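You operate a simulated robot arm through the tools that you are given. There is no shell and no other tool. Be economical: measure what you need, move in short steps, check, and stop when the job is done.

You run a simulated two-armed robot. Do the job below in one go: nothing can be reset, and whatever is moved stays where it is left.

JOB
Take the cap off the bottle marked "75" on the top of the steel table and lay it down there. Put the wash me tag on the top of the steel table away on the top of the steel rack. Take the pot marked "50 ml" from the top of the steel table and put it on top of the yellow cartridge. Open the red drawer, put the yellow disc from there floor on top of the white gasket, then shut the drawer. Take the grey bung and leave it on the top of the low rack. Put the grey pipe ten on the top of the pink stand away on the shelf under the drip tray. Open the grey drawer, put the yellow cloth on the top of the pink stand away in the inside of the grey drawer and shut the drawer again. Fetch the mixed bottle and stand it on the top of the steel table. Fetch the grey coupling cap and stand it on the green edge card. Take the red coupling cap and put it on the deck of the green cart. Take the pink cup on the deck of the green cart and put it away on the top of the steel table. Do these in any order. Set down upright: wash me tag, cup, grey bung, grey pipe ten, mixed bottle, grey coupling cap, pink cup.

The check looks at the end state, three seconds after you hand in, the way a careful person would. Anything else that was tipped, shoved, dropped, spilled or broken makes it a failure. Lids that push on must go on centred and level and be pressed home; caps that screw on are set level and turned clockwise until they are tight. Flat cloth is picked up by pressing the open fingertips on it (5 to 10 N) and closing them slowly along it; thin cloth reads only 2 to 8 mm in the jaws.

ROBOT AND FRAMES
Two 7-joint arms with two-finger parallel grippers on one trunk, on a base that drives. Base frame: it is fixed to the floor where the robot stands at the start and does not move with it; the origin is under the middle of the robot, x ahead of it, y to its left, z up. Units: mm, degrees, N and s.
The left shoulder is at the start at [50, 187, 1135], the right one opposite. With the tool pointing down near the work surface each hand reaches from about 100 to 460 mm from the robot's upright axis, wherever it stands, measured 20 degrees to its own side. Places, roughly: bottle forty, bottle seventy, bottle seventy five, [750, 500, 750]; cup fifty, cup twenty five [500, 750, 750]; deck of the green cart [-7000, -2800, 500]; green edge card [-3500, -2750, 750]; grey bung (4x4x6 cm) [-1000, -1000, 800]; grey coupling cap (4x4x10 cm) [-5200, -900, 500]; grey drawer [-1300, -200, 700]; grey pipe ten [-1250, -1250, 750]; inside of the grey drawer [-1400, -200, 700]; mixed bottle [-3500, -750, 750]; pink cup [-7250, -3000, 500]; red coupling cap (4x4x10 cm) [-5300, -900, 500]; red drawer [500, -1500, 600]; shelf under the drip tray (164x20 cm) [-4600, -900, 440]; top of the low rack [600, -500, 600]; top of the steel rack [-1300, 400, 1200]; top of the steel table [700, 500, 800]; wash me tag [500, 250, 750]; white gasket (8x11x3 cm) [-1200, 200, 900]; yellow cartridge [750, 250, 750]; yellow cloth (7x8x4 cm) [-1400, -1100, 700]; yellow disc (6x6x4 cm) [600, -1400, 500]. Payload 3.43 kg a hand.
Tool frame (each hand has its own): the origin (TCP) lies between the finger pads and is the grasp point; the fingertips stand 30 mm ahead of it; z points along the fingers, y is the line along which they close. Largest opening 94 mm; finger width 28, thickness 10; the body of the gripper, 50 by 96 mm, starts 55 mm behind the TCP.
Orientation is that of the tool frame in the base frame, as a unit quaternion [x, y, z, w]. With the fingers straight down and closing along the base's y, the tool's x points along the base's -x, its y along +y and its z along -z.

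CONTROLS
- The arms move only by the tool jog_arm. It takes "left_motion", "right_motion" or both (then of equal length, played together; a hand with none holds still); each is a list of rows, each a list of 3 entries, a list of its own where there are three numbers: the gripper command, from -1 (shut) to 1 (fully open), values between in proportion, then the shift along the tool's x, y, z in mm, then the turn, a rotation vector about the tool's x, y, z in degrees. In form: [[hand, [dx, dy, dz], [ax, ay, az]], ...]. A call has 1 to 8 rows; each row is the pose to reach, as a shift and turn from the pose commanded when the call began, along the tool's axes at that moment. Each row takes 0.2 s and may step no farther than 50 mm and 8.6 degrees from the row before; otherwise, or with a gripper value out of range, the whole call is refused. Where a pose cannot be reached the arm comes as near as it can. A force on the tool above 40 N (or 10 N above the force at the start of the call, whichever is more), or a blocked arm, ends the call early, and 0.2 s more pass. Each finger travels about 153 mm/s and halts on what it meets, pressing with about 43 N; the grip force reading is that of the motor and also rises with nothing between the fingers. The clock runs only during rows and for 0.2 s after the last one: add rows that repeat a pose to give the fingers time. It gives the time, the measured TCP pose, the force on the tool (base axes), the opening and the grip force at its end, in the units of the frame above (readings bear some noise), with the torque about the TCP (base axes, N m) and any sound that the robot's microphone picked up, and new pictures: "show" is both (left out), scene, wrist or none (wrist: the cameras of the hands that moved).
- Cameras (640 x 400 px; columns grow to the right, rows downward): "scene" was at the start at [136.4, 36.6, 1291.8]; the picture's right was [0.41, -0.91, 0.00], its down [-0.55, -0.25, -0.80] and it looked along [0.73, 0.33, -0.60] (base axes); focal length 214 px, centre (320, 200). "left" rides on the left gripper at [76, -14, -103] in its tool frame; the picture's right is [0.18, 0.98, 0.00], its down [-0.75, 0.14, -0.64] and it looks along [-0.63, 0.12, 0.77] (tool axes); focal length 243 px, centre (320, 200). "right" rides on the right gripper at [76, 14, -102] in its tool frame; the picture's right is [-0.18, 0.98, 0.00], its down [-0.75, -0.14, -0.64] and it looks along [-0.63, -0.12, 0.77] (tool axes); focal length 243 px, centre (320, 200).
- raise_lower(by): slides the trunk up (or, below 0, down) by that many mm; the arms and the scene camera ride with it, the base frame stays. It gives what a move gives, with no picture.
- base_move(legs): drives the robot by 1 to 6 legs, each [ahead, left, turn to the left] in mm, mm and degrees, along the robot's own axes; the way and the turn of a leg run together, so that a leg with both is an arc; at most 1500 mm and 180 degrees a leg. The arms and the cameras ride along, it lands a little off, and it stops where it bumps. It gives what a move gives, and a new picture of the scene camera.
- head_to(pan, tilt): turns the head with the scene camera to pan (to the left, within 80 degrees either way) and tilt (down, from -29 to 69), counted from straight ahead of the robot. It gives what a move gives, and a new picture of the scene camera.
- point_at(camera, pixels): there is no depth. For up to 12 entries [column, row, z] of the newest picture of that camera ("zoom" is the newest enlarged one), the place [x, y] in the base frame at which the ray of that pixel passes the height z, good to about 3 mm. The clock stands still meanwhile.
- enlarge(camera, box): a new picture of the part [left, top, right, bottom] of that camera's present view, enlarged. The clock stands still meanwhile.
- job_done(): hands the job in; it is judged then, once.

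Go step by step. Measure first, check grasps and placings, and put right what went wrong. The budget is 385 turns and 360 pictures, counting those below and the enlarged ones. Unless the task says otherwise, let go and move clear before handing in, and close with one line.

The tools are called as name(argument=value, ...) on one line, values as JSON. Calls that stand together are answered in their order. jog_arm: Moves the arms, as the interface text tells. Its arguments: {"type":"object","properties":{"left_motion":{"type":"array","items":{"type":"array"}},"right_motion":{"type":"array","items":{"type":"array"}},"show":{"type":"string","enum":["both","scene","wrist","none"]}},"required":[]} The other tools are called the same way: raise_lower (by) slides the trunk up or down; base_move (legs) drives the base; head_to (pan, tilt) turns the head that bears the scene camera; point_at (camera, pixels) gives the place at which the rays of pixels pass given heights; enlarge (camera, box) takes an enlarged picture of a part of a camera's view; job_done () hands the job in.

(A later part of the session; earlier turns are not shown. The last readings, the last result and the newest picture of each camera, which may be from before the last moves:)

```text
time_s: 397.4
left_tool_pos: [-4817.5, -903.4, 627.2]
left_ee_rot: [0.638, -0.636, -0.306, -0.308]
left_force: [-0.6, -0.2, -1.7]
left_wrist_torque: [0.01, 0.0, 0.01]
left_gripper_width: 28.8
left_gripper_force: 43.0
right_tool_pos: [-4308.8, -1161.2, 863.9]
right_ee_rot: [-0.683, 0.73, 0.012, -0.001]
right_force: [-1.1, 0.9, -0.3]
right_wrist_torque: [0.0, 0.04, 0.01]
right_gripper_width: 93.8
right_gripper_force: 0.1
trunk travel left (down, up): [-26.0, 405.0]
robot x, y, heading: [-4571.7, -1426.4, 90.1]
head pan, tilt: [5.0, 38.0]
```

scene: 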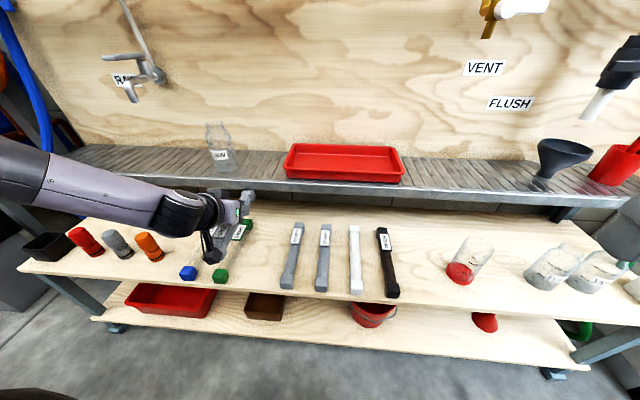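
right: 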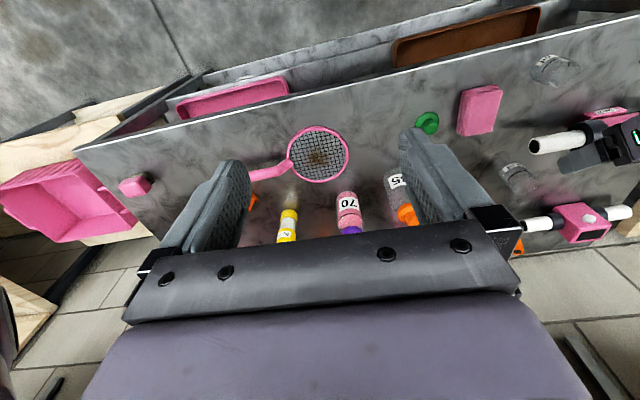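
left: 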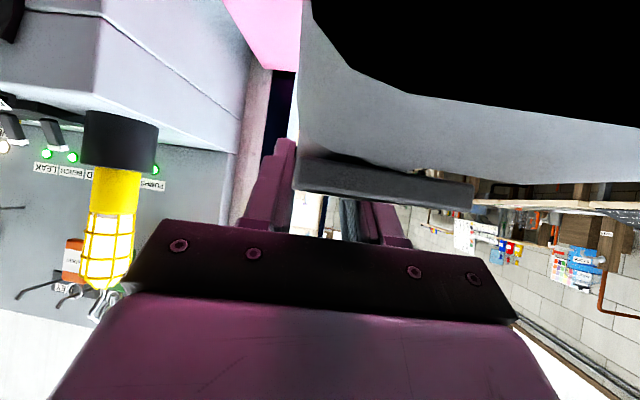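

I shift 39 mm right and go down 105 mm toward the gap.

jog_arm(left_motion=[[-0.7, [0, -39, 0], [0, 0, 0]], [-0.7, [28, -39, 22], [0, 0, 0]], [-0.7, [56, -39, 44], [0, 0, 0]], [-0.7, [82, -39, 65], [0, 0, 0]], [-0.7, [82, -39, 65], [0, 0, 0]]], show="scene")

enlarge(camera="scene", box=[150, 170, 330, 310])

```text
time_s: 398.6
left_tool_pos: [-4801.7, -913.0, 558.9]
left_ee_rot: [0.637, -0.636, -0.306, -0.308]
left_force: [0.3, -0.3, -1.2]
left_wrist_torque: [0.01, 0.0, 0.01]
left_gripper_width: 29.1
left_gripper_force: 42.6
left hand out of reach, approached as far as the arm can: row 3, 4, 5
right_tool_pos: [-4309.0, -1162.1, 863.6]
right_ee_rot: [-0.683, 0.73, 0.011, -0.001]
right_force: [0.3, -0.2, 0.2]
right_wrist_torque: [0.04, -0.02, 0.02]
right_gripper_width: 94.2
right_gripper_force: 0.0
trunk travel left (down, up): [-26.0, 405.0]
robot x, y, heading: [-4564.4, -1424.0, 90.1]
head pan, tilt: [5.0, 38.0]
```

scene: 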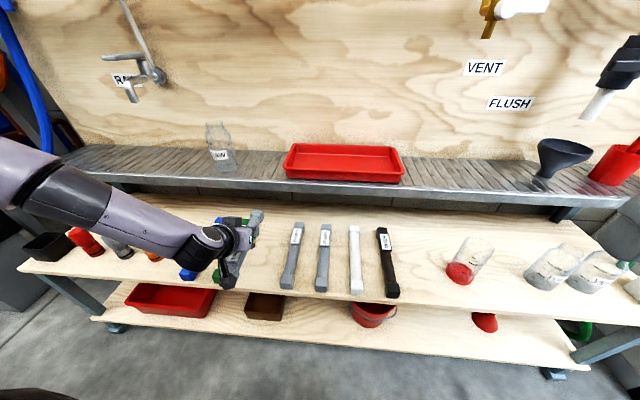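

```text
2.86 times, centred on (240, 240) of scene
```

zoom: 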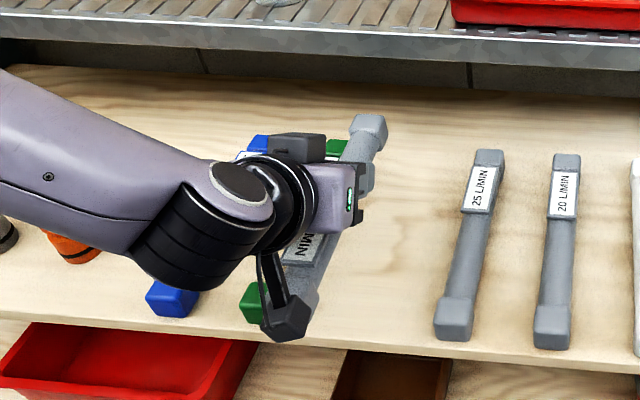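

Reach runs out; I drop the trunk fully, drive the base closer and right, and retry lower.

raise_lower(by=-26)

base_move(legs=[[45, -25, 0]])

jog_arm(left_motion=[[-0.7, [25, 0, -10], [0, 0, 0]], [-0.7, [45, 0, 5], [0, 0, 0]], [-0.7, [55, 0, 13], [0, 0, 0]], [-0.7, [55, 0, 13], [0, 0, 0]]], show="scene")

```text
time_s: 399.4
left_tool_pos: [-4800.5, -913.2, 533.1]
left_ee_rot: [0.637, -0.636, -0.306, -0.309]
left_force: [0.0, -0.1, -0.3]
left_wrist_torque: [0.02, -0.03, 0.03]
left_gripper_width: 28.9
left_gripper_force: 43.5
right_tool_pos: [-4308.4, -1161.3, 837.6]
right_ee_rot: [-0.684, 0.73, 0.01, -0.001]
right_force: [-0.2, 0.3, 0.1]
right_wrist_torque: [-0.03, 0.02, 0.01]
right_gripper_width: 94.1
right_gripper_force: 0.0
trunk travel left (down, up): [0.0, 431.0]
robot x, y, heading: [-4568.4, -1426.1, 90.1]
head pan, tilt: [5.0, 38.0]
```

```text
time_s: 400.3
left_tool_pos: [-4776.2, -868.5, 533.9]
left_ee_rot: [0.637, -0.637, -0.305, -0.309]
left_force: [0.8, 0.1, -1.4]
left_wrist_torque: [0.06, 0.03, 0.01]
left_gripper_width: 28.7
left_gripper_force: 43.0
right_tool_pos: [-4283.1, -1115.4, 838.6]
right_ee_rot: [-0.683, 0.73, 0.011, -0.001]
right_force: [0.9, -0.2, -0.8]
right_wrist_torque: [0.0, 0.03, 0.02]
right_gripper_width: 94.0
right_gripper_force: 0.2
trunk travel left (down, up): [0.0, 431.0]
robot x, y, heading: [-4545.5, -1381.8, 90.0]
head pan, tilt: [5.0, 38.0]
```

scene: 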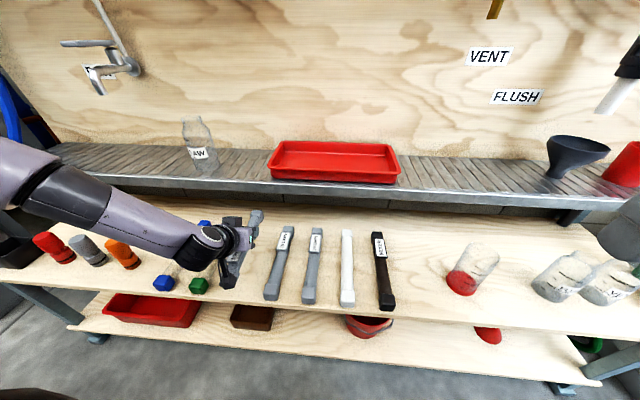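

```text
time_s: 401.3
left_tool_pos: [-4772.0, -884.2, 532.0]
left_ee_rot: [0.639, -0.637, -0.305, -0.305]
left_force: [0.3, -0.1, -0.5]
left_wrist_torque: [0.01, -0.02, 0.01]
left_gripper_width: 28.8
left_gripper_force: 43.3
left hand out of reach, approached as far as the arm can: row 1, 2, 3, 4
right_tool_pos: [-4284.5, -1116.1, 838.8]
right_ee_rot: [-0.683, 0.73, 0.01, -0.001]
right_force: [0.2, 0.4, 0.1]
right_wrist_torque: [0.0, -0.01, -0.01]
right_gripper_width: 94.2
right_gripper_force: 0.0
trunk travel left (down, up): [0.0, 431.0]
robot x, y, heading: [-4541.9, -1379.4, 90.0]
head pan, tilt: [5.0, 38.0]
```

scene: 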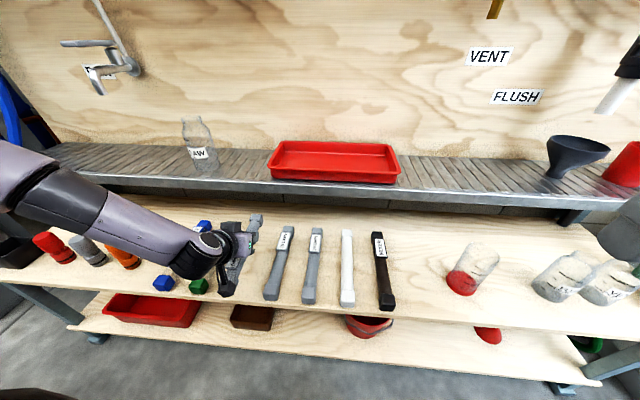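

With this tilt the arm cannot go below z≈532. I'll steepen the hand to ~20° (pipe nose-down) and let the pipe pivot level in the grip against the board. First reposition the base closer and left.

base_move(legs=[[22, 60, 0]])

jog_arm(left_motion=[[-0.7, [0, -17, 0], [0, 8, 0]], [-0.7, [5, -35, -5], [0, 16, 0]], [-0.7, [12, -52, -15], [0, 24, 0]], [-0.7, [17, -68, -22], [0, 31, 0]], [-0.7, [17, -68, -22], [0, 31, 0]]], show="scene")

```text
time_s: 402.3
left_tool_pos: [-4832.6, -862.6, 533.0]
left_ee_rot: [0.639, -0.637, -0.305, -0.305]
left_force: [-0.2, -0.5, -2.5]
left_wrist_torque: [0.03, 0.03, 0.04]
left_gripper_width: 28.9
left_gripper_force: 42.9
right_tool_pos: [-4344.3, -1094.2, 837.7]
right_ee_rot: [-0.683, 0.73, 0.011, -0.001]
right_force: [0.0, 0.0, 0.5]
right_wrist_torque: [0.01, 0.03, 0.02]
right_gripper_width: 94.1
right_gripper_force: 0.1
trunk travel left (down, up): [0.0, 431.0]
robot x, y, heading: [-4604.4, -1360.6, 90.5]
head pan, tilt: [5.0, 38.0]
```

scene: 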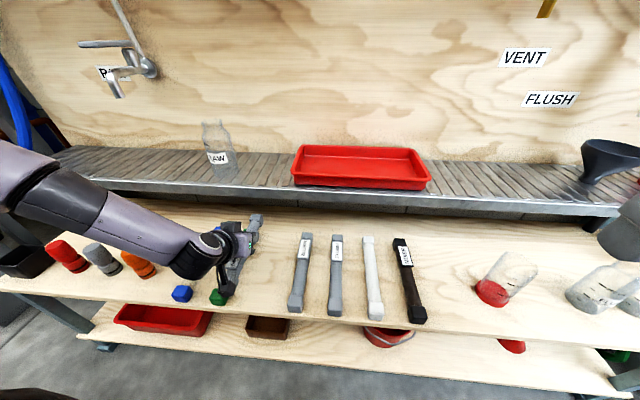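

```text
time_s: 403.5
left_tool_pos: [-4781.3, -898.9, 547.4]
left_ee_rot: [0.697, -0.696, -0.123, -0.124]
left_force: [0.3, -0.4, -0.7]
left_wrist_torque: [0.05, 0.0, -0.01]
left_gripper_width: 28.6
left_gripper_force: 42.9
left hand out of reach, approached as far as the arm can: row 2, 3, 4, 5
right_tool_pos: [-4344.2, -1094.8, 837.8]
right_ee_rot: [-0.683, 0.73, 0.012, -0.001]
right_force: [0.6, -0.5, 0.2]
right_wrist_torque: [0.02, 0.03, -0.01]
right_gripper_width: 93.9
right_gripper_force: 0.0
trunk travel left (down, up): [0.0, 431.0]
robot x, y, heading: [-4601.9, -1357.7, 90.1]
head pan, tilt: [5.0, 38.0]
```

scene: 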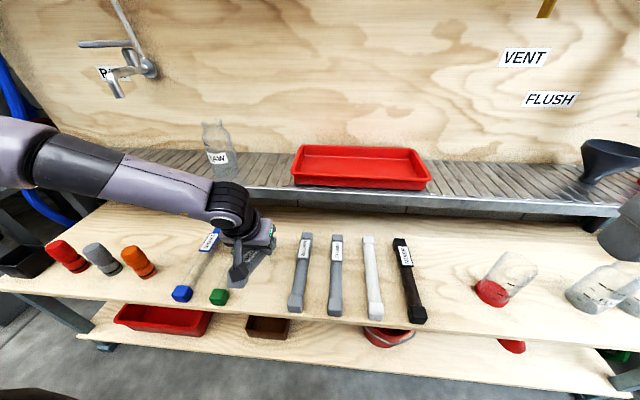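

Hand is at 20° tilt. I lower in small steps, watching for the nose contact.

jog_arm(left_motion=[[-0.7, [5, 0, 13], [0, 0, 0]], [-0.7, [9, 0, 26], [0, 0, 0]], [-0.7, [13, 0, 36], [0, 0, 0]], [-0.7, [15, 0, 42], [0, 0, 0]], [-0.7, [17, 0, 48], [0, 0, 0]]], show="wrist")

```text
time_s: 404.7
left_tool_pos: [-4801.4, -905.8, 517.5]
left_ee_rot: [0.697, -0.695, -0.124, -0.126]
left_force: [4.7, -0.7, 16.8]
left_wrist_torque: [1.32, -0.34, -0.33]
left_gripper_width: 29.0
left_gripper_force: 42.9
left hand out of reach, approached as far as the arm can: row 1, 2, 3, 4, 5
right_tool_pos: [-4342.0, -1095.2, 838.8]
right_ee_rot: [-0.684, 0.73, 0.012, -0.001]
right_force: [-0.7, -0.8, 0.4]
right_wrist_torque: [0.0, 0.0, 0.01]
right_gripper_width: 94.1
right_gripper_force: 0.0
trunk travel left (down, up): [0.0, 431.0]
robot x, y, heading: [-4602.7, -1358.4, 90.3]
head pan, tilt: [5.0, 38.0]
```

left: 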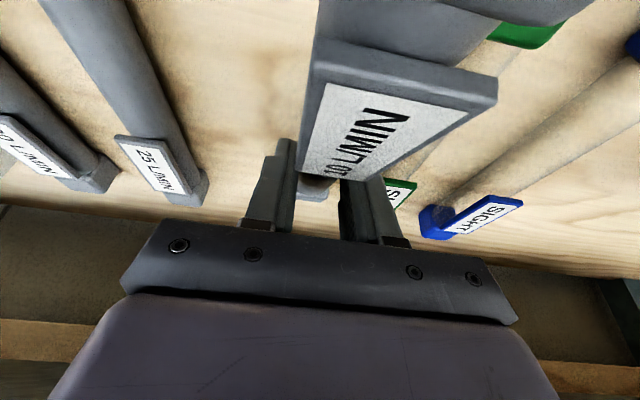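

Nose contact (17 N at ~79 mm ahead). The arm drifts left at its limit, so I lift slightly, shift the base right 70 mm to give more lateral room, and go on.

jog_arm(left_motion=[[-0.7, [-5, 0, -14], [0, 0, 0]], [-0.7, [-5, 35, -14], [0, 0, 0]], [-0.7, [-5, 60, -14], [0, 0, 0]]], show="none")

base_move(legs=[[0, -85, -0.3]])

jog_arm(left_motion=[[-0.7, [5, 0, 14], [0, 0, 0]], [-0.7, [7, 0, 20], [0, 0, 0]], [-0.7, [9, 0, 26], [0, 0, 0]], [-0.7, [11, 0, 32], [0, 0, 0]], [-0.7, [13, 0, 37], [0, 0, 0]]], show="wrist")

```text
time_s: 405.5
left_tool_pos: [-4861.6, -907.2, 530.9]
left_ee_rot: [0.697, -0.696, -0.122, -0.123]
left_force: [0.5, 0.2, -1.0]
left_wrist_torque: [0.04, -0.03, -0.01]
left_gripper_width: 28.9
left_gripper_force: 43.5
right_tool_pos: [-4343.8, -1093.4, 836.4]
right_ee_rot: [-0.683, 0.73, 0.011, -0.001]
right_force: [0.5, -0.5, -0.2]
right_wrist_torque: [0.01, -0.01, -0.04]
right_gripper_width: 94.0
right_gripper_force: 0.1
trunk travel left (down, up): [0.0, 431.0]
robot x, y, heading: [-4604.2, -1357.1, 90.1]
head pan, tilt: [5.0, 38.0]
```

```text
time_s: 406.6
left_tool_pos: [-4777.2, -905.1, 531.0]
left_ee_rot: [0.696, -0.696, -0.123, -0.124]
left_force: [0.9, 0.9, -0.8]
left_wrist_torque: [0.06, 0.01, 0.02]
left_gripper_width: 29.1
left_gripper_force: 43.1
right_tool_pos: [-4259.4, -1095.9, 838.4]
right_ee_rot: [-0.682, 0.731, 0.011, -0.001]
right_force: [0.3, 0.7, 0.2]
right_wrist_torque: [-0.01, -0.02, 0.02]
right_gripper_width: 94.2
right_gripper_force: 0.0
trunk travel left (down, up): [0.0, 431.0]
robot x, y, heading: [-4516.9, -1362.4, 89.8]
head pan, tilt: [5.0, 38.0]
```

scene: 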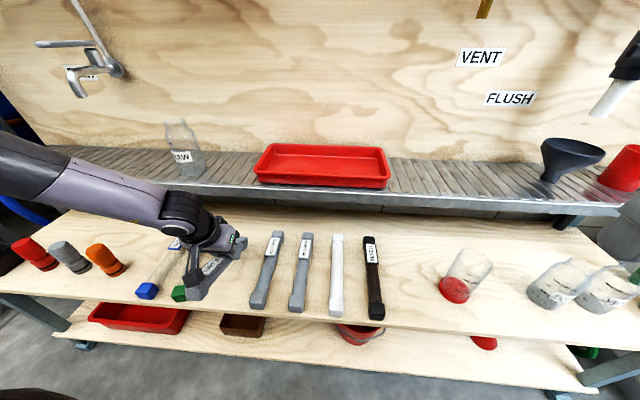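

```text
time_s: 407.8
left_tool_pos: [-4776.2, -905.3, 492.4]
left_ee_rot: [-0.696, 0.696, 0.125, 0.124]
left_force: [0.3, -7.8, 17.9]
left_wrist_torque: [1.28, 0.01, 0.05]
left_gripper_width: 28.8
left_gripper_force: 43.9
right_tool_pos: [-4258.1, -1096.0, 838.9]
right_ee_rot: [-0.682, 0.731, 0.013, -0.001]
right_force: [0.0, -0.2, -0.5]
right_wrist_torque: [0.01, -0.05, 0.02]
right_gripper_width: 93.6
right_gripper_force: 0.1
trunk travel left (down, up): [0.0, 431.0]
robot x, y, heading: [-4519.7, -1357.6, 89.9]
head pan, tilt: [5.0, 38.0]
```

left: 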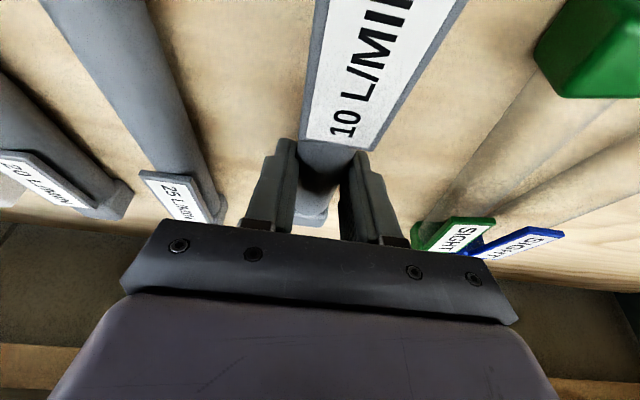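

The pipe is pivoting in the grip as hoped. I continue down another ~16 mm.

jog_arm(left_motion=[[-0.7, [1.5, 0, 4], [0, 0, 0]], [-0.7, [3, 0, 8], [0, 0, 0]], [-0.7, [4.5, 0, 12], [0, 0, 0]], [-0.7, [5.5, 0, 15], [0, 0, 0]]], show="wrist")

```text
time_s: 408.6
left_tool_pos: [-4775.5, -903.8, 483.7]
left_ee_rot: [0.696, -0.695, -0.126, -0.127]
left_force: [0.0, -4.4, 19.5]
left_wrist_torque: [-0.9, 0.1, 0.0]
left_gripper_width: 28.8
left_gripper_force: 43.0
right_tool_pos: [-4258.7, -1095.5, 838.2]
right_ee_rot: [-0.682, 0.731, 0.012, -0.001]
right_force: [-0.6, 0.3, 0.0]
right_wrist_torque: [-0.01, 0.01, 0.01]
right_gripper_width: 93.9
right_gripper_force: 0.0
trunk travel left (down, up): [0.0, 431.0]
robot x, y, heading: [-4518.8, -1361.5, 90.2]
head pan, tilt: [5.0, 38.0]
stopped in row 3 (left hand): the force on the tool passed its limit (the readings are from after the stop); the commanded pose is now the measured one
```

left: 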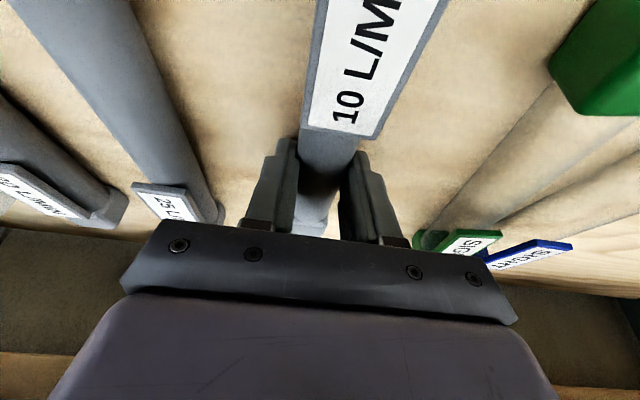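

Torque reversed, so both ends are down: the pipe lies flat. Release and lift.

jog_arm(left_motion=[[-0.3, [0, 0, 0], [0, 0, 0]], [-0.1, [0, 0, 0], [0, 0, 0]], [-0.05, [0, 0, 0], [0, 0, 0]], [-0.05, [-7, 0, -20], [0, 0, 0]], [-0.05, [-17, 0, -50], [0, 0, 0]], [-0.05, [-27, 0, -85], [0, 0, 0]]], show="none")

raise_lower(by=250)

base_move(legs=[[-120, 0, 0], [0, 430, 0]])

```text
time_s: 409.9
left_tool_pos: [-4777.6, -911.3, 571.6]
left_ee_rot: [0.697, -0.696, -0.123, -0.124]
left_force: [-0.4, -0.5, 0.2]
left_wrist_torque: [-0.01, -0.03, -0.04]
left_gripper_width: 44.5
left_gripper_force: 0.2
right_tool_pos: [-4258.8, -1095.2, 837.6]
right_ee_rot: [-0.682, 0.731, 0.012, 0.0]
right_force: [0.1, 0.7, -0.6]
right_wrist_torque: [-0.01, -0.02, -0.01]
right_gripper_width: 94.0
right_gripper_force: 0.0
trunk travel left (down, up): [0.0, 431.0]
robot x, y, heading: [-4518.2, -1357.9, 89.8]
head pan, tilt: [5.0, 38.0]
```

```text
time_s: 412.5
left_tool_pos: [-4777.6, -910.0, 820.6]
left_ee_rot: [0.696, -0.696, -0.124, -0.125]
left_force: [-0.6, -0.3, -0.1]
left_wrist_torque: [0.0, -0.01, 0.0]
left_gripper_width: 44.8
left_gripper_force: 0.0
right_tool_pos: [-4259.0, -1095.2, 1088.0]
right_ee_rot: [-0.682, 0.731, 0.011, -0.001]
right_force: [-0.1, 0.1, 0.9]
right_wrist_torque: [-0.01, -0.02, 0.02]
right_gripper_width: 94.2
right_gripper_force: 0.0
trunk travel left (down, up): [-250.0, 181.0]
robot x, y, heading: [-4517.4, -1359.4, 90.0]
head pan, tilt: [5.0, 38.0]
```

```text
time_s: 416.0
left_tool_pos: [-5212.7, -1026.5, 821.9]
left_ee_rot: [-0.694, 0.699, 0.123, 0.125]
left_force: [-0.8, -0.7, 0.8]
left_wrist_torque: [0.01, -0.01, -0.03]
left_gripper_width: 44.7
left_gripper_force: 0.1
right_tool_pos: [-4696.3, -1214.9, 1088.2]
right_ee_rot: [-0.68, 0.733, 0.011, -0.001]
right_force: [-0.4, 0.3, -0.1]
right_wrist_torque: [-0.01, 0.01, -0.02]
right_gripper_width: 94.0
right_gripper_force: 0.1
trunk travel left (down, up): [-250.0, 181.0]
robot x, y, heading: [-4961.6, -1477.4, 89.4]
head pan, tilt: [5.0, 38.0]
```

scene: 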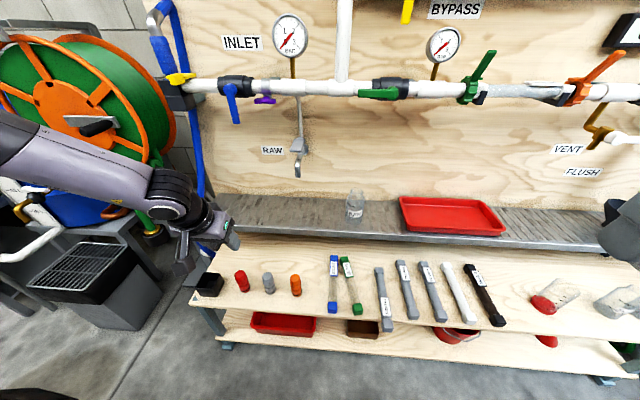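

The pipe lies on the shelf with the others. Now the red coupling cap at (241,281): I position the left hand in front of it and lower.

base_move(legs=[[0, 92, 0.5], [60, 0, 0]])

raise_lower(by=-235)

jog_arm(left_motion=[[0.4, [0, 0, 0], [0, 0, 0]]], show="wrist")

```text
time_s: 417.7
left_tool_pos: [-5309.5, -969.9, 821.3]
left_ee_rot: [0.697, -0.695, -0.124, -0.124]
left_force: [1.4, -0.4, -1.0]
left_wrist_torque: [-0.03, 0.01, -0.03]
left_gripper_width: 44.6
left_gripper_force: 0.0
right_tool_pos: [-4790.8, -1153.2, 1087.6]
right_ee_rot: [-0.683, 0.731, 0.011, 0.0]
right_force: [0.3, -0.5, 0.3]
right_wrist_torque: [-0.01, -0.01, 0.0]
right_gripper_width: 94.1
right_gripper_force: 0.1
trunk travel left (down, up): [-250.0, 181.0]
robot x, y, heading: [-5049.6, -1415.0, 90.1]
head pan, tilt: [5.0, 38.0]
```

scene: 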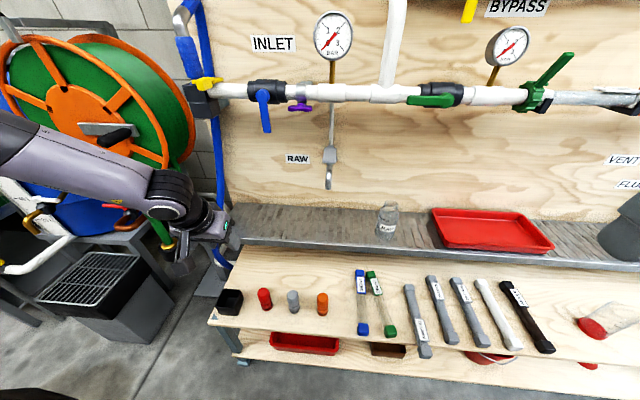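

```text
time_s: 420.2
left_tool_pos: [-5309.9, -969.9, 586.1]
left_ee_rot: [0.697, -0.695, -0.124, -0.126]
left_force: [-0.6, -1.2, 0.1]
left_wrist_torque: [-0.02, 0.02, 0.01]
left_gripper_width: 44.9
left_gripper_force: 0.1
right_tool_pos: [-4790.5, -1153.2, 854.5]
right_ee_rot: [-0.684, 0.73, 0.011, -0.001]
right_force: [0.4, 0.3, 0.2]
right_wrist_torque: [0.0, -0.01, -0.04]
right_gripper_width: 94.1
right_gripper_force: 0.1
trunk travel left (down, up): [-15.0, 416.0]
robot x, y, heading: [-5048.7, -1419.4, 90.2]
head pan, tilt: [5.0, 38.0]
```

```text
time_s: 420.6
left_tool_pos: [-5310.5, -970.9, 585.7]
left_ee_rot: [0.698, -0.694, -0.125, -0.125]
left_force: [0.2, 0.0, -0.2]
left_wrist_torque: [-0.04, -0.04, 0.01]
left_gripper_width: 65.9
left_gripper_force: 0.1
right_tool_pos: [-4790.3, -1153.3, 852.8]
right_ee_rot: [-0.684, 0.729, 0.011, -0.001]
right_force: [0.2, -0.4, 0.2]
right_wrist_torque: [-0.03, 0.02, 0.01]
right_gripper_width: 94.0
right_gripper_force: 0.1
trunk travel left (down, up): [-15.0, 416.0]
robot x, y, heading: [-5050.0, -1416.5, 89.9]
head pan, tilt: [5.0, 38.0]
```

left: 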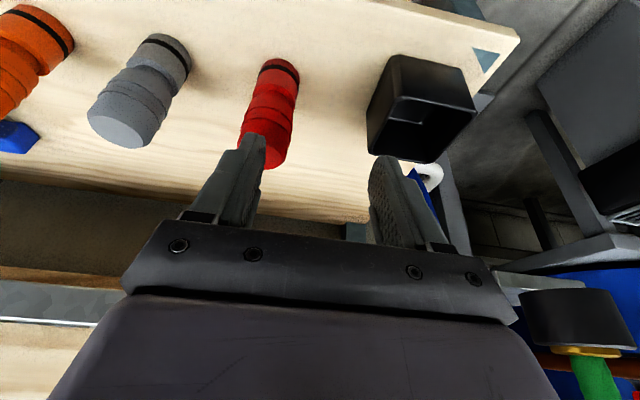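

The red cap is off to the hand's right. I cross-check its position with the scene view.

point_at(camera="left", pixels=[[263, 152, 540], [280, 68, 440], [128, 128, 540]])

```text
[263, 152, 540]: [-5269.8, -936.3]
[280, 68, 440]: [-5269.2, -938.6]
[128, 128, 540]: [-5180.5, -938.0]
```

Red cap at (-5269.5,-937). I align, descend, and close.

jog_arm(left_motion=[[0.4, [-14, -20, 5], [0, 0, 0]], [0.4, [-27, -41, 10], [0, 0, 0]], [0.4, [-15, -41, 43], [0, 0, 0]], [0.4, [-3, -41, 76], [0, 0, 0]], [0.4, [-3, -41, 76], [0, 0, 0]]], show="wrist")

```text
time_s: 421.8
left_tool_pos: [-5271.6, -942.2, 520.0]
left_ee_rot: [0.697, -0.695, -0.124, -0.125]
left_force: [0.4, -0.3, 0.0]
left_wrist_torque: [0.01, -0.01, 0.02]
left_gripper_width: 65.9
left_gripper_force: 0.0
left hand out of reach, approached as far as the arm can: row 4, 5
right_tool_pos: [-4792.0, -1152.6, 852.6]
right_ee_rot: [-0.683, 0.73, 0.012, 0.0]
right_force: [0.1, 0.6, 0.4]
right_wrist_torque: [0.0, 0.0, 0.0]
right_gripper_width: 94.4
right_gripper_force: 0.0
trunk travel left (down, up): [-15.0, 416.0]
robot x, y, heading: [-5053.7, -1419.5, 90.2]
head pan, tilt: [5.0, 38.0]
```

left: 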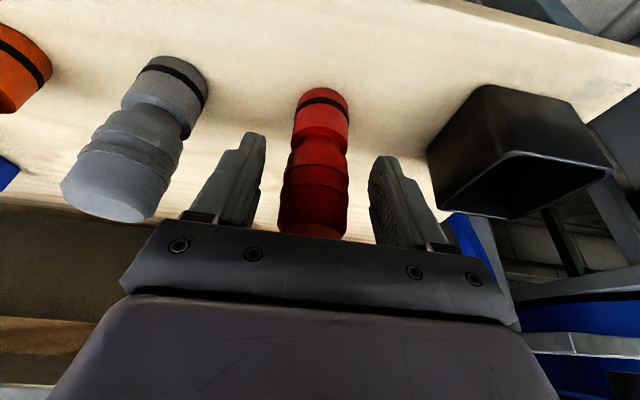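

Between the fingers. Close and lift.

jog_arm(left_motion=[[0.1, [0, 0, 0], [0, 0, 0]], [-0.2, [0, 0, 0], [0, 0, 0]], [-0.4, [0, 0, 0], [0, 0, 0]], [-0.4, [0, 0, 0], [0, 0, 0]]], show="none")

raise_lower(by=330)

base_move(legs=[[-350, 0, 0], [0, 0, 90]])

```text
time_s: 422.8
left_tool_pos: [-5271.6, -944.1, 520.7]
left_ee_rot: [0.697, -0.695, -0.124, -0.125]
left_force: [-0.6, 0.3, -0.9]
left_wrist_torque: [0.02, -0.02, -0.01]
left_gripper_width: 40.4
left_gripper_force: 43.2
right_tool_pos: [-4791.7, -1153.7, 853.6]
right_ee_rot: [-0.684, 0.73, 0.011, 0.0]
right_force: [-0.9, 1.6, -0.8]
right_wrist_torque: [0.0, 0.01, 0.0]
right_gripper_width: 94.2
right_gripper_force: 0.0
trunk travel left (down, up): [-15.0, 416.0]
robot x, y, heading: [-5050.1, -1418.9, 89.9]
head pan, tilt: [5.0, 38.0]
```

```text
time_s: 426.0
left_tool_pos: [-5272.1, -943.4, 850.9]
left_ee_rot: [0.697, -0.695, -0.125, -0.125]
left_force: [0.5, -0.2, -0.3]
left_wrist_torque: [-0.01, 0.01, 0.06]
left_gripper_width: 40.4
left_gripper_force: 43.7
right_tool_pos: [-4791.8, -1153.7, 1183.1]
right_ee_rot: [-0.684, 0.73, 0.011, -0.001]
right_force: [-0.1, 0.0, 0.3]
right_wrist_torque: [-0.03, -0.01, 0.01]
right_gripper_width: 94.0
right_gripper_force: 0.0
trunk travel left (down, up): [-345.0, 86.0]
robot x, y, heading: [-5049.9, -1416.5, 90.1]
head pan, tilt: [5.0, 38.0]
```

```text
time_s: 432.1
left_tool_pos: [-5533.6, -1974.9, 851.3]
left_ee_rot: [0.984, -0.016, -0.176, -0.003]
left_force: [-0.7, -0.4, -1.0]
left_wrist_torque: [0.01, 0.0, -0.02]
left_gripper_width: 40.7
left_gripper_force: 43.3
right_tool_pos: [-5307.3, -1502.9, 1182.8]
right_ee_rot: [0.999, -0.05, -0.007, 0.008]
right_force: [-0.1, -0.3, 0.2]
right_wrist_torque: [-0.02, 0.04, -0.01]
right_gripper_width: 94.0
right_gripper_force: 0.1
trunk travel left (down, up): [-345.0, 86.0]
robot x, y, heading: [-5053.0, -1768.4, 178.3]
head pan, tilt: [5.0, 38.0]
```

scene: 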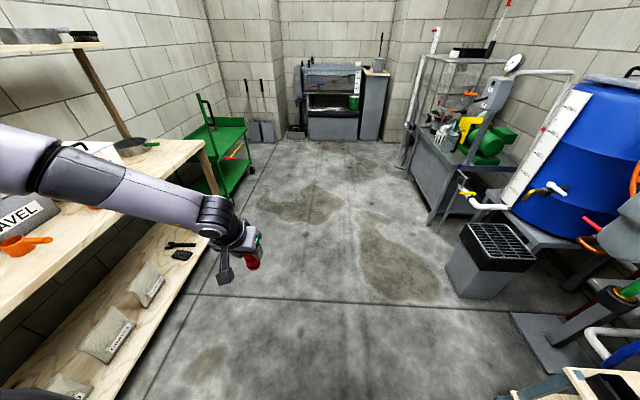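

The green cart is ahead on the left at (225,150). I drive closer and turn toward it.

base_move(legs=[[1400, 0, 1.5], [250, 0, 60]])

enlarge(camera="scene", box=[200, 120, 520, 340])

```text
time_s: 441.6
left_tool_pos: [-6680.2, -2383.0, 850.8]
left_ee_rot: [0.852, 0.494, -0.153, 0.087]
left_force: [0.5, 0.8, -0.1]
left_wrist_torque: [-0.02, 0.01, -0.03]
left_gripper_width: 40.2
left_gripper_force: 42.8
right_tool_pos: [-6989.5, -1960.4, 1183.0]
right_ee_rot: [0.882, 0.471, -0.003, 0.011]
right_force: [0.2, 0.0, -0.9]
right_wrist_torque: [-0.01, -0.01, -0.03]
right_gripper_width: 93.9
right_gripper_force: 0.0
trunk travel left (down, up): [-345.0, 86.0]
robot x, y, heading: [-6637.0, -1858.6, -119.7]
head pan, tilt: [5.0, 38.0]
```

scene: 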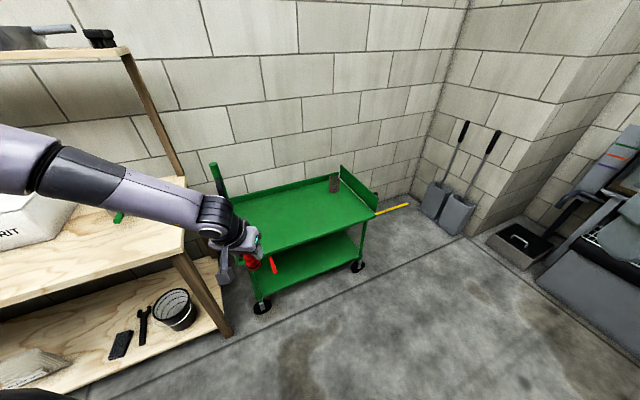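

```text
1.82 times, centred on (360, 230) of scene
```

zoom: 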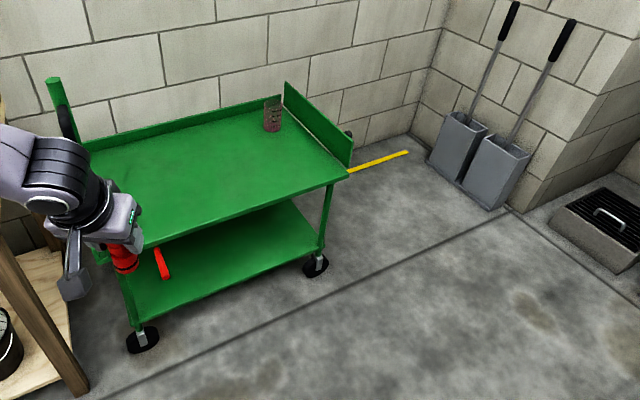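

I measure the cart deck: corners, feet and the cup.

point_at(camera="scene", pixels=[[357, 268, 30], [374, 214, 500], [374, 214, 600], [374, 214, 650], [262, 308, 30], [335, 192, 500], [335, 192, 600], [270, 255, 500], [240, 225, 600], [340, 180, 600]])

```text
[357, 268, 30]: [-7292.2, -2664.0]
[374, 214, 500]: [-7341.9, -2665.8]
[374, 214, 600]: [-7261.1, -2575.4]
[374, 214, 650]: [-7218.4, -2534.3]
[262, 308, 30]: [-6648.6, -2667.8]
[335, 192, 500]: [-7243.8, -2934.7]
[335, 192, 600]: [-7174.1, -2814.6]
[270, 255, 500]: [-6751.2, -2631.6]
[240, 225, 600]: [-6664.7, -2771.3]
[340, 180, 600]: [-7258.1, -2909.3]
```

Deck is at z≈500 (front edge y≈-2666); the cup stands at about (-7244,-2935). I square up facing the cart and approach a free spot for the red cap near (-6900,-2760).

base_move(legs=[[0, 0, 29.7], [0, -485, 0], [400, 0, 0]])

```text
time_s: 448.1
left_tool_pos: [-6901.5, -2752.2, 850.9]
left_ee_rot: [0.698, 0.694, -0.126, 0.123]
left_force: [-0.1, -0.8, -1.0]
left_wrist_torque: [0.0, 0.01, -0.01]
left_gripper_width: 40.5
left_gripper_force: 42.8
right_tool_pos: [-7378.6, -2538.8, 1183.5]
right_ee_rot: [0.733, 0.68, 0.001, 0.012]
right_force: [0.4, 0.7, 0.5]
right_wrist_torque: [0.04, -0.01, 0.0]
right_gripper_width: 94.1
right_gripper_force: 0.0
trunk travel left (down, up): [-345.0, 86.0]
robot x, y, heading: [-7116.6, -2276.1, -90.4]
head pan, tilt: [5.0, 38.0]
```

scene: 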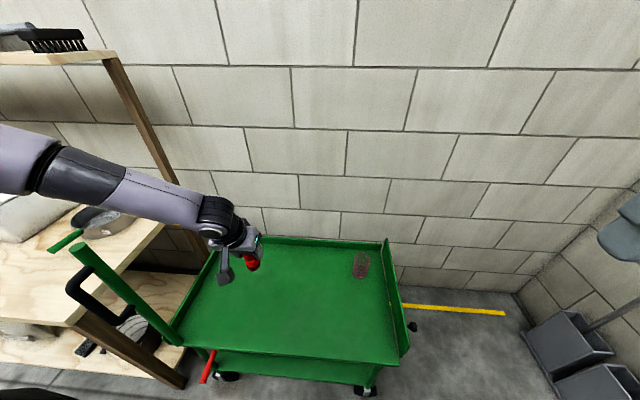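

Above the free deck area. I lower the trunk 258 mm, then creep to contact.

raise_lower(by=-256)

raise_lower(by=-7)

raise_lower(by=-4)

```text
time_s: 450.8
left_tool_pos: [-6901.1, -2750.2, 595.2]
left_ee_rot: [0.697, 0.695, -0.126, 0.124]
left_force: [-0.7, 0.8, -0.7]
left_wrist_torque: [-0.05, 0.03, 0.0]
left_gripper_width: 40.2
left_gripper_force: 42.5
right_tool_pos: [-7378.1, -2537.5, 927.0]
right_ee_rot: [0.733, 0.68, 0.001, 0.012]
right_force: [0.2, -1.0, -0.4]
right_wrist_torque: [-0.01, -0.01, 0.02]
right_gripper_width: 94.0
right_gripper_force: 0.1
trunk travel left (down, up): [-89.0, 342.0]
robot x, y, heading: [-7116.7, -2276.5, -90.1]
head pan, tilt: [5.0, 38.0]
```

```text
time_s: 451.3
left_tool_pos: [-6901.0, -2752.9, 590.3]
left_ee_rot: [0.697, 0.694, -0.128, 0.125]
left_force: [1.8, 3.4, 16.6]
left_wrist_torque: [0.3, -0.24, 0.04]
left_gripper_width: 40.3
left_gripper_force: 43.6
right_tool_pos: [-7379.9, -2535.7, 920.9]
right_ee_rot: [0.732, 0.681, 0.001, 0.012]
right_force: [0.0, -0.4, 0.7]
right_wrist_torque: [0.01, -0.01, -0.01]
right_gripper_width: 93.8
right_gripper_force: 0.0
trunk travel left (down, up): [-82.0, 349.0]
robot x, y, heading: [-7118.3, -2275.6, -90.2]
head pan, tilt: [5.0, 38.0]
```

```text
time_s: 451.8
left_tool_pos: [-6902.6, -2753.9, 588.7]
left_ee_rot: [0.697, 0.694, -0.13, 0.127]
left_force: [0.2, -1.3, 33.1]
left_wrist_torque: [-0.21, 0.0, 0.03]
left_gripper_width: 40.6
left_gripper_force: 42.9
right_tool_pos: [-7379.4, -2536.3, 916.2]
right_ee_rot: [0.733, 0.68, 0.001, 0.013]
right_force: [0.7, -0.1, -0.1]
right_wrist_torque: [0.03, 0.01, 0.0]
right_gripper_width: 94.0
right_gripper_force: 0.0
trunk travel left (down, up): [-78.0, 353.0]
robot x, y, heading: [-7118.0, -2278.3, -90.5]
head pan, tilt: [5.0, 38.0]
```

Contact (deck ≈509). I ease up, release, and rise.

jog_arm(left_motion=[[-0.4, [-1, 0, -3], [0, 0, 0]], [-0.05, [-1, 0, -3], [0, 0, 0]], [0.2, [-1, 0, -3], [0, 0, 0]], [0.4, [-1, 0, -3], [0, 0, 0]], [0.4, [-8, 0, -22], [0, 0, 0]], [0.4, [-22, 0, -60], [0, 0, 0]]], show="none")

raise_lower(by=180)

jog_arm(right_motion=[[0.6, [0, 0, 0], [0, -8, 0]], [0.6, [0, 0, 0], [0, -16, 0]], [0.6, [0, 0, 0], [0, -24, 0]], [0.6, [0, 0, 0], [0, -32, 0]], [0.6, [0, 0, 0], [0, -40, 0]], [0.6, [0, 0, 0], [0, -48, 0]]], show="both")

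```text
time_s: 453.2
left_tool_pos: [-6900.8, -2752.4, 647.1]
left_ee_rot: [0.698, 0.694, -0.125, 0.123]
left_force: [0.2, -0.4, -0.8]
left_wrist_torque: [0.0, -0.03, 0.05]
left_gripper_width: 65.6
left_gripper_force: 0.1
right_tool_pos: [-7379.9, -2538.6, 916.2]
right_ee_rot: [0.733, 0.68, 0.0, 0.011]
right_force: [0.2, 0.0, -0.1]
right_wrist_torque: [0.0, -0.01, 0.01]
right_gripper_width: 94.0
right_gripper_force: 0.0
trunk travel left (down, up): [-78.0, 353.0]
robot x, y, heading: [-7118.6, -2272.6, -90.4]
head pan, tilt: [5.0, 38.0]
```

```text
time_s: 455.2
left_tool_pos: [-6901.4, -2753.2, 826.5]
left_ee_rot: [0.698, 0.695, -0.125, 0.123]
left_force: [-0.3, -0.6, -0.4]
left_wrist_torque: [0.01, 0.01, 0.02]
left_gripper_width: 65.7
left_gripper_force: 0.2
right_tool_pos: [-7378.3, -2538.1, 1096.2]
right_ee_rot: [0.733, 0.68, 0.001, 0.011]
right_force: [0.2, 0.3, -0.1]
right_wrist_torque: [0.0, 0.01, 0.01]
right_gripper_width: 93.9
right_gripper_force: 0.1
trunk travel left (down, up): [-258.0, 173.0]
robot x, y, heading: [-7116.4, -2277.0, -90.0]
head pan, tilt: [5.0, 38.0]
```

```text
time_s: 456.6
left_tool_pos: [-6900.3, -2753.9, 827.1]
left_ee_rot: [0.698, 0.694, -0.125, 0.123]
left_force: [-1.1, 1.4, 0.2]
left_wrist_torque: [-0.01, 0.0, -0.06]
left_gripper_width: 65.9
left_gripper_force: 0.1
right_tool_pos: [-7378.8, -2547.8, 1122.6]
right_ee_rot: [0.67, 0.617, -0.298, 0.287]
right_force: [0.4, 0.3, -0.3]
right_wrist_torque: [0.01, -0.02, -0.01]
right_gripper_width: 75.4
right_gripper_force: 0.0
right hand out of reach, approached as far as the arm can: row 5, 6
trunk travel left (down, up): [-258.0, 173.0]
robot x, y, heading: [-7120.7, -2276.7, -90.4]
head pan, tilt: [5.0, 38.0]
```

scene: 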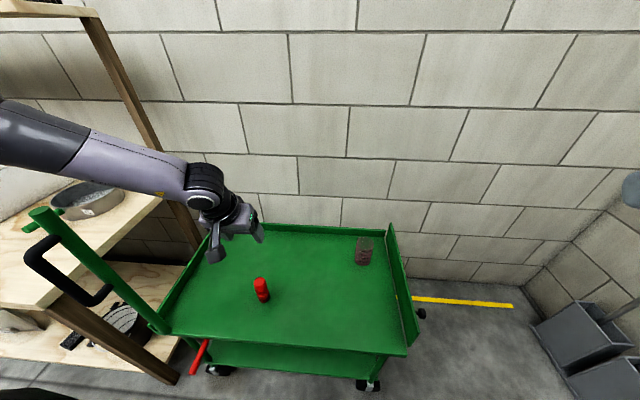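
right: 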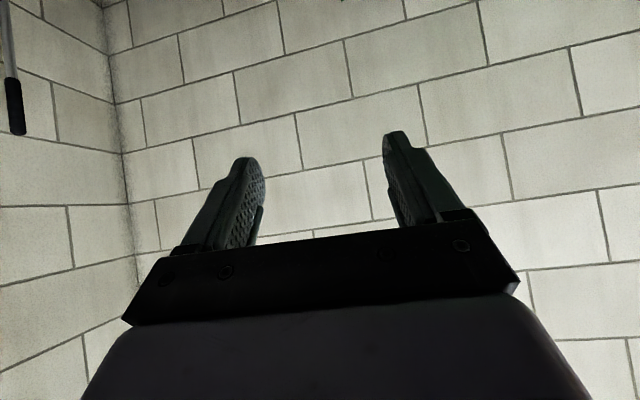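

The red cap stands on the deck. Now the cup with the right hand: I measure it.

point_at(camera="scene", pixels=[[362, 262, 509], [362, 238, 580], [362, 238, 600], [362, 238, 620], [354, 255, 509], [371, 255, 509], [405, 240, 520], [398, 225, 600]])

enlarge(camera="scene", box=[320, 210, 430, 290])

```text
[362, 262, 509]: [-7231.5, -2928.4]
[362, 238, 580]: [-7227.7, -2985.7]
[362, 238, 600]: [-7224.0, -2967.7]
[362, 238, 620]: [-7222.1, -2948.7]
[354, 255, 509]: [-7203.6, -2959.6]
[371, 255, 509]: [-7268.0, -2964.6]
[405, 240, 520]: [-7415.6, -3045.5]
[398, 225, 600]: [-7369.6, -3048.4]
```

```text
5.00 times, centred on (375, 250) of scene
```

zoom: 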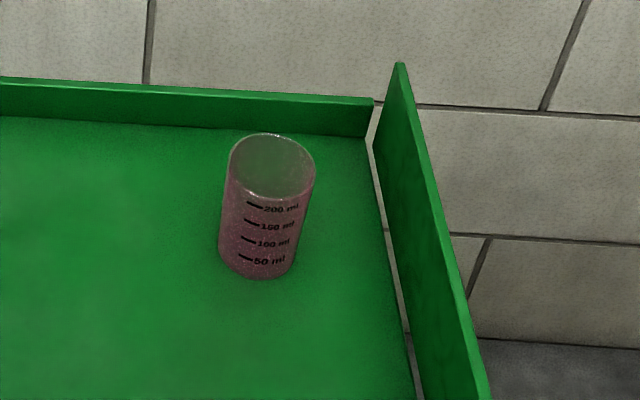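

The cup holds pink liquid up to a level, so I must keep it upright; axis ≈(-7233,-2938), rim z≈603, ~60 mm wide. I shift the base, lower the trunk, and bring the right hand forward.

base_move(legs=[[0, 134, 0.4], [52, 0, 0]])

raise_lower(by=-140)

jog_arm(right_motion=[[0.8, [8, 2, 45], [0, -2, 0]], [0.8, [16, 4, 90], [0, -4, 0]], [0.8, [24, 6, 135], [0, -6, 0]], [0.8, [32, 8, 180], [0, -8, 0]], [0.8, [40, 10, 225], [0, -10, 0]], [0.8, [48, 12, 270], [0, -11, 0]], [0.8, [48, 12, 270], [0, -11, 0]]], show="wrist")

```text
time_s: 458.5
left_tool_pos: [-6764.8, -2804.6, 826.6]
left_ee_rot: [0.695, 0.697, -0.125, 0.124]
left_force: [0.5, 0.1, -0.2]
left_wrist_torque: [0.0, 0.01, 0.03]
left_gripper_width: 65.6
left_gripper_force: 0.1
right_tool_pos: [-7243.2, -2603.1, 1121.9]
right_ee_rot: [0.668, 0.62, -0.295, 0.288]
right_force: [-0.6, -0.4, 1.0]
right_wrist_torque: [-0.03, 0.01, 0.01]
right_gripper_width: 74.9
right_gripper_force: 0.1
trunk travel left (down, up): [-258.0, 173.0]
robot x, y, heading: [-6985.6, -2330.7, -90.2]
head pan, tilt: [5.0, 38.0]
```

scene: 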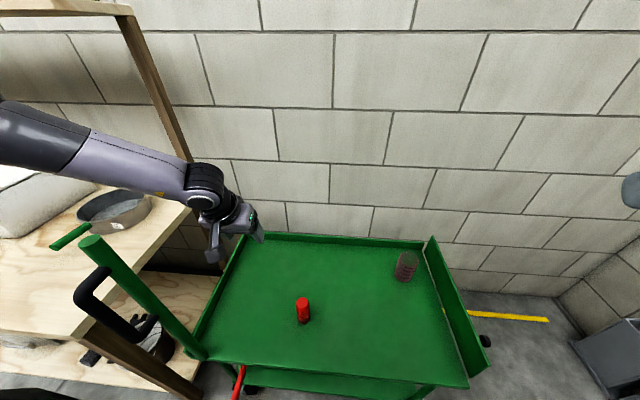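

```text
time_s: 460.2
left_tool_pos: [-6767.0, -2853.3, 765.4]
left_ee_rot: [0.675, 0.688, -0.19, 0.186]
left_force: [-0.2, 0.1, 0.6]
left_wrist_torque: [0.0, 0.01, -0.01]
left_gripper_width: 65.8
left_gripper_force: 0.1
right_tool_pos: [-7246.7, -2604.6, 980.9]
right_ee_rot: [0.671, 0.618, -0.293, 0.286]
right_force: [0.0, 0.2, -0.3]
right_wrist_torque: [0.0, 0.02, 0.02]
right_gripper_width: 75.2
right_gripper_force: 0.1
trunk travel left (down, up): [-123.0, 308.0]
robot x, y, heading: [-6980.5, -2328.1, -90.3]
head pan, tilt: [5.0, 38.0]
stopped: the arm was blocked; the commanded pose is now the measured one
```

```text
time_s: 461.8
left_tool_pos: [-6768.4, -2850.5, 763.4]
left_ee_rot: [0.677, 0.689, -0.185, 0.181]
left_force: [-0.8, 0.2, -0.5]
left_wrist_torque: [-0.03, 0.03, 0.01]
left_gripper_width: 65.7
left_gripper_force: 0.1
right_tool_pos: [-7241.2, -2776.7, 768.6]
right_ee_rot: [0.641, 0.588, -0.355, 0.343]
right_force: [0.6, 0.0, -0.3]
right_wrist_torque: [0.02, -0.03, 0.03]
right_gripper_width: 84.5
right_gripper_force: 0.0
right hand out of reach, approached as far as the arm can: row 1, 2, 3, 4, 5
trunk travel left (down, up): [-123.0, 308.0]
robot x, y, heading: [-6982.3, -2330.5, -90.1]
head pan, tilt: [5.0, 38.0]
```

right: 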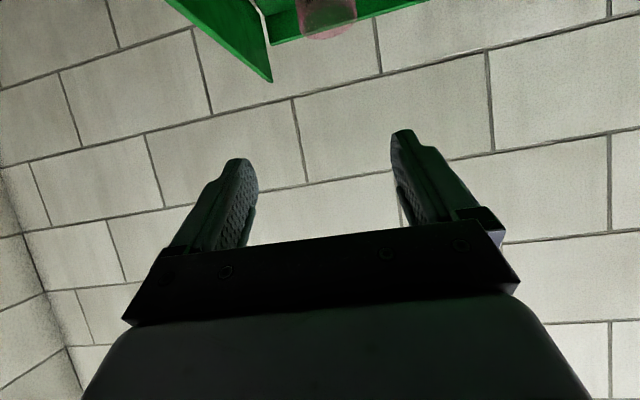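

The left forearm got blocked by something while lowering. I raise and pull the left hand in, and check the scene.

jog_arm(left_motion=[[0.4, [-15, 0, -35], [0, 0, 0]], [0.4, [-30, -20, -70], [0, 0, 0]], [0.4, [-40, -50, -110], [0, 0, 0]], [0.4, [-40, -50, -110], [0, 0, 0]]], show="scene")

```text
refused: row 3 steps farther than a row can; nothing moved
```

jog_arm(left_motion=[[0.4, [-15, 0, -35], [0, 0, 0]], [0.4, [-28, -15, -65], [0, 0, 0]], [0.4, [-35, -40, -95], [0, 0, 0]], [0.4, [-40, -60, -120], [0, 0, 0]]], show="scene")

```text
time_s: 462.8
left_tool_pos: [-6821.8, -2822.1, 888.9]
left_ee_rot: [0.676, 0.69, -0.186, 0.18]
left_force: [0.0, -0.4, 0.2]
left_wrist_torque: [0.01, 0.0, -0.01]
left_gripper_width: 65.9
left_gripper_force: 0.1
right_tool_pos: [-7238.0, -2773.3, 773.2]
right_ee_rot: [0.638, 0.588, -0.359, 0.345]
right_force: [0.7, -0.1, -0.1]
right_wrist_torque: [0.01, 0.02, 0.01]
right_gripper_width: 84.7
right_gripper_force: 0.0
trunk travel left (down, up): [-123.0, 308.0]
robot x, y, heading: [-6981.7, -2331.4, -90.3]
head pan, tilt: [5.0, 38.0]
```

scene: 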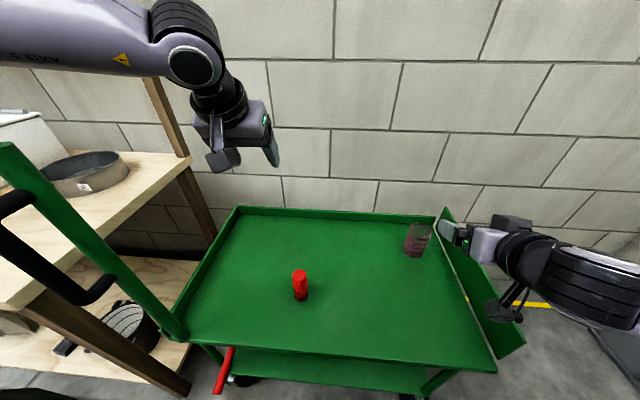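

Everything still stands. I verify the cart didn't shift and re-measure the cup.

point_at(camera="scene", pixels=[[300, 297, 509], [414, 254, 509], [418, 228, 603], [494, 371, 509]])

point_at(camera="right", pixels=[[330, 22, 603], [298, 20, 603], [358, 5, 603]])

```text
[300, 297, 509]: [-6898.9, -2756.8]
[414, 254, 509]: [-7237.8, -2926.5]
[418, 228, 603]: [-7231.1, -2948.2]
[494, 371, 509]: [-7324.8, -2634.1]
```

```text
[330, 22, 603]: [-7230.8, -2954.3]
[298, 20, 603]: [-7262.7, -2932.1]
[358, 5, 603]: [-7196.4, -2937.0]
```

Cart unmoved; cup axis ≈(-7234,-2937). I bring the right hand above the cup.

jog_arm(right_motion=[[0.9, [-2, 1, 43], [0, 0, 0]], [0.9, [-4, 2, 86], [0, 0, 0]], [0.9, [-7, 4, 129], [0, 0, 0]], [0.9, [-9, 4, 170], [0, 0, 0]], [0.9, [-9, 4, 170], [0, 0, 0]]], show="wrist")

```text
time_s: 464.0
left_tool_pos: [-6822.0, -2821.6, 888.8]
left_ee_rot: [0.676, 0.69, -0.187, 0.18]
left_force: [-0.4, 0.1, 0.0]
left_wrist_torque: [-0.01, -0.02, -0.01]
left_gripper_width: 66.0
left_gripper_force: 0.0
right_tool_pos: [-7241.7, -2925.7, 695.0]
right_ee_rot: [0.638, 0.588, -0.358, 0.345]
right_force: [0.8, 0.7, 0.3]
right_wrist_torque: [0.01, 0.03, -0.02]
right_gripper_width: 89.4
right_gripper_force: 0.1
trunk travel left (down, up): [-123.0, 308.0]
robot x, y, heading: [-6980.2, -2327.3, -90.4]
head pan, tilt: [5.0, 38.0]
```

right: 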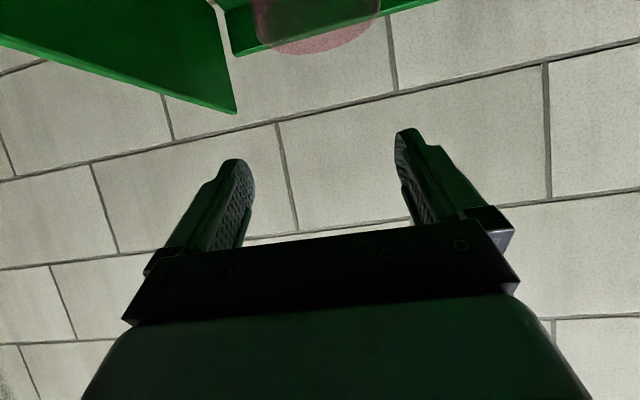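

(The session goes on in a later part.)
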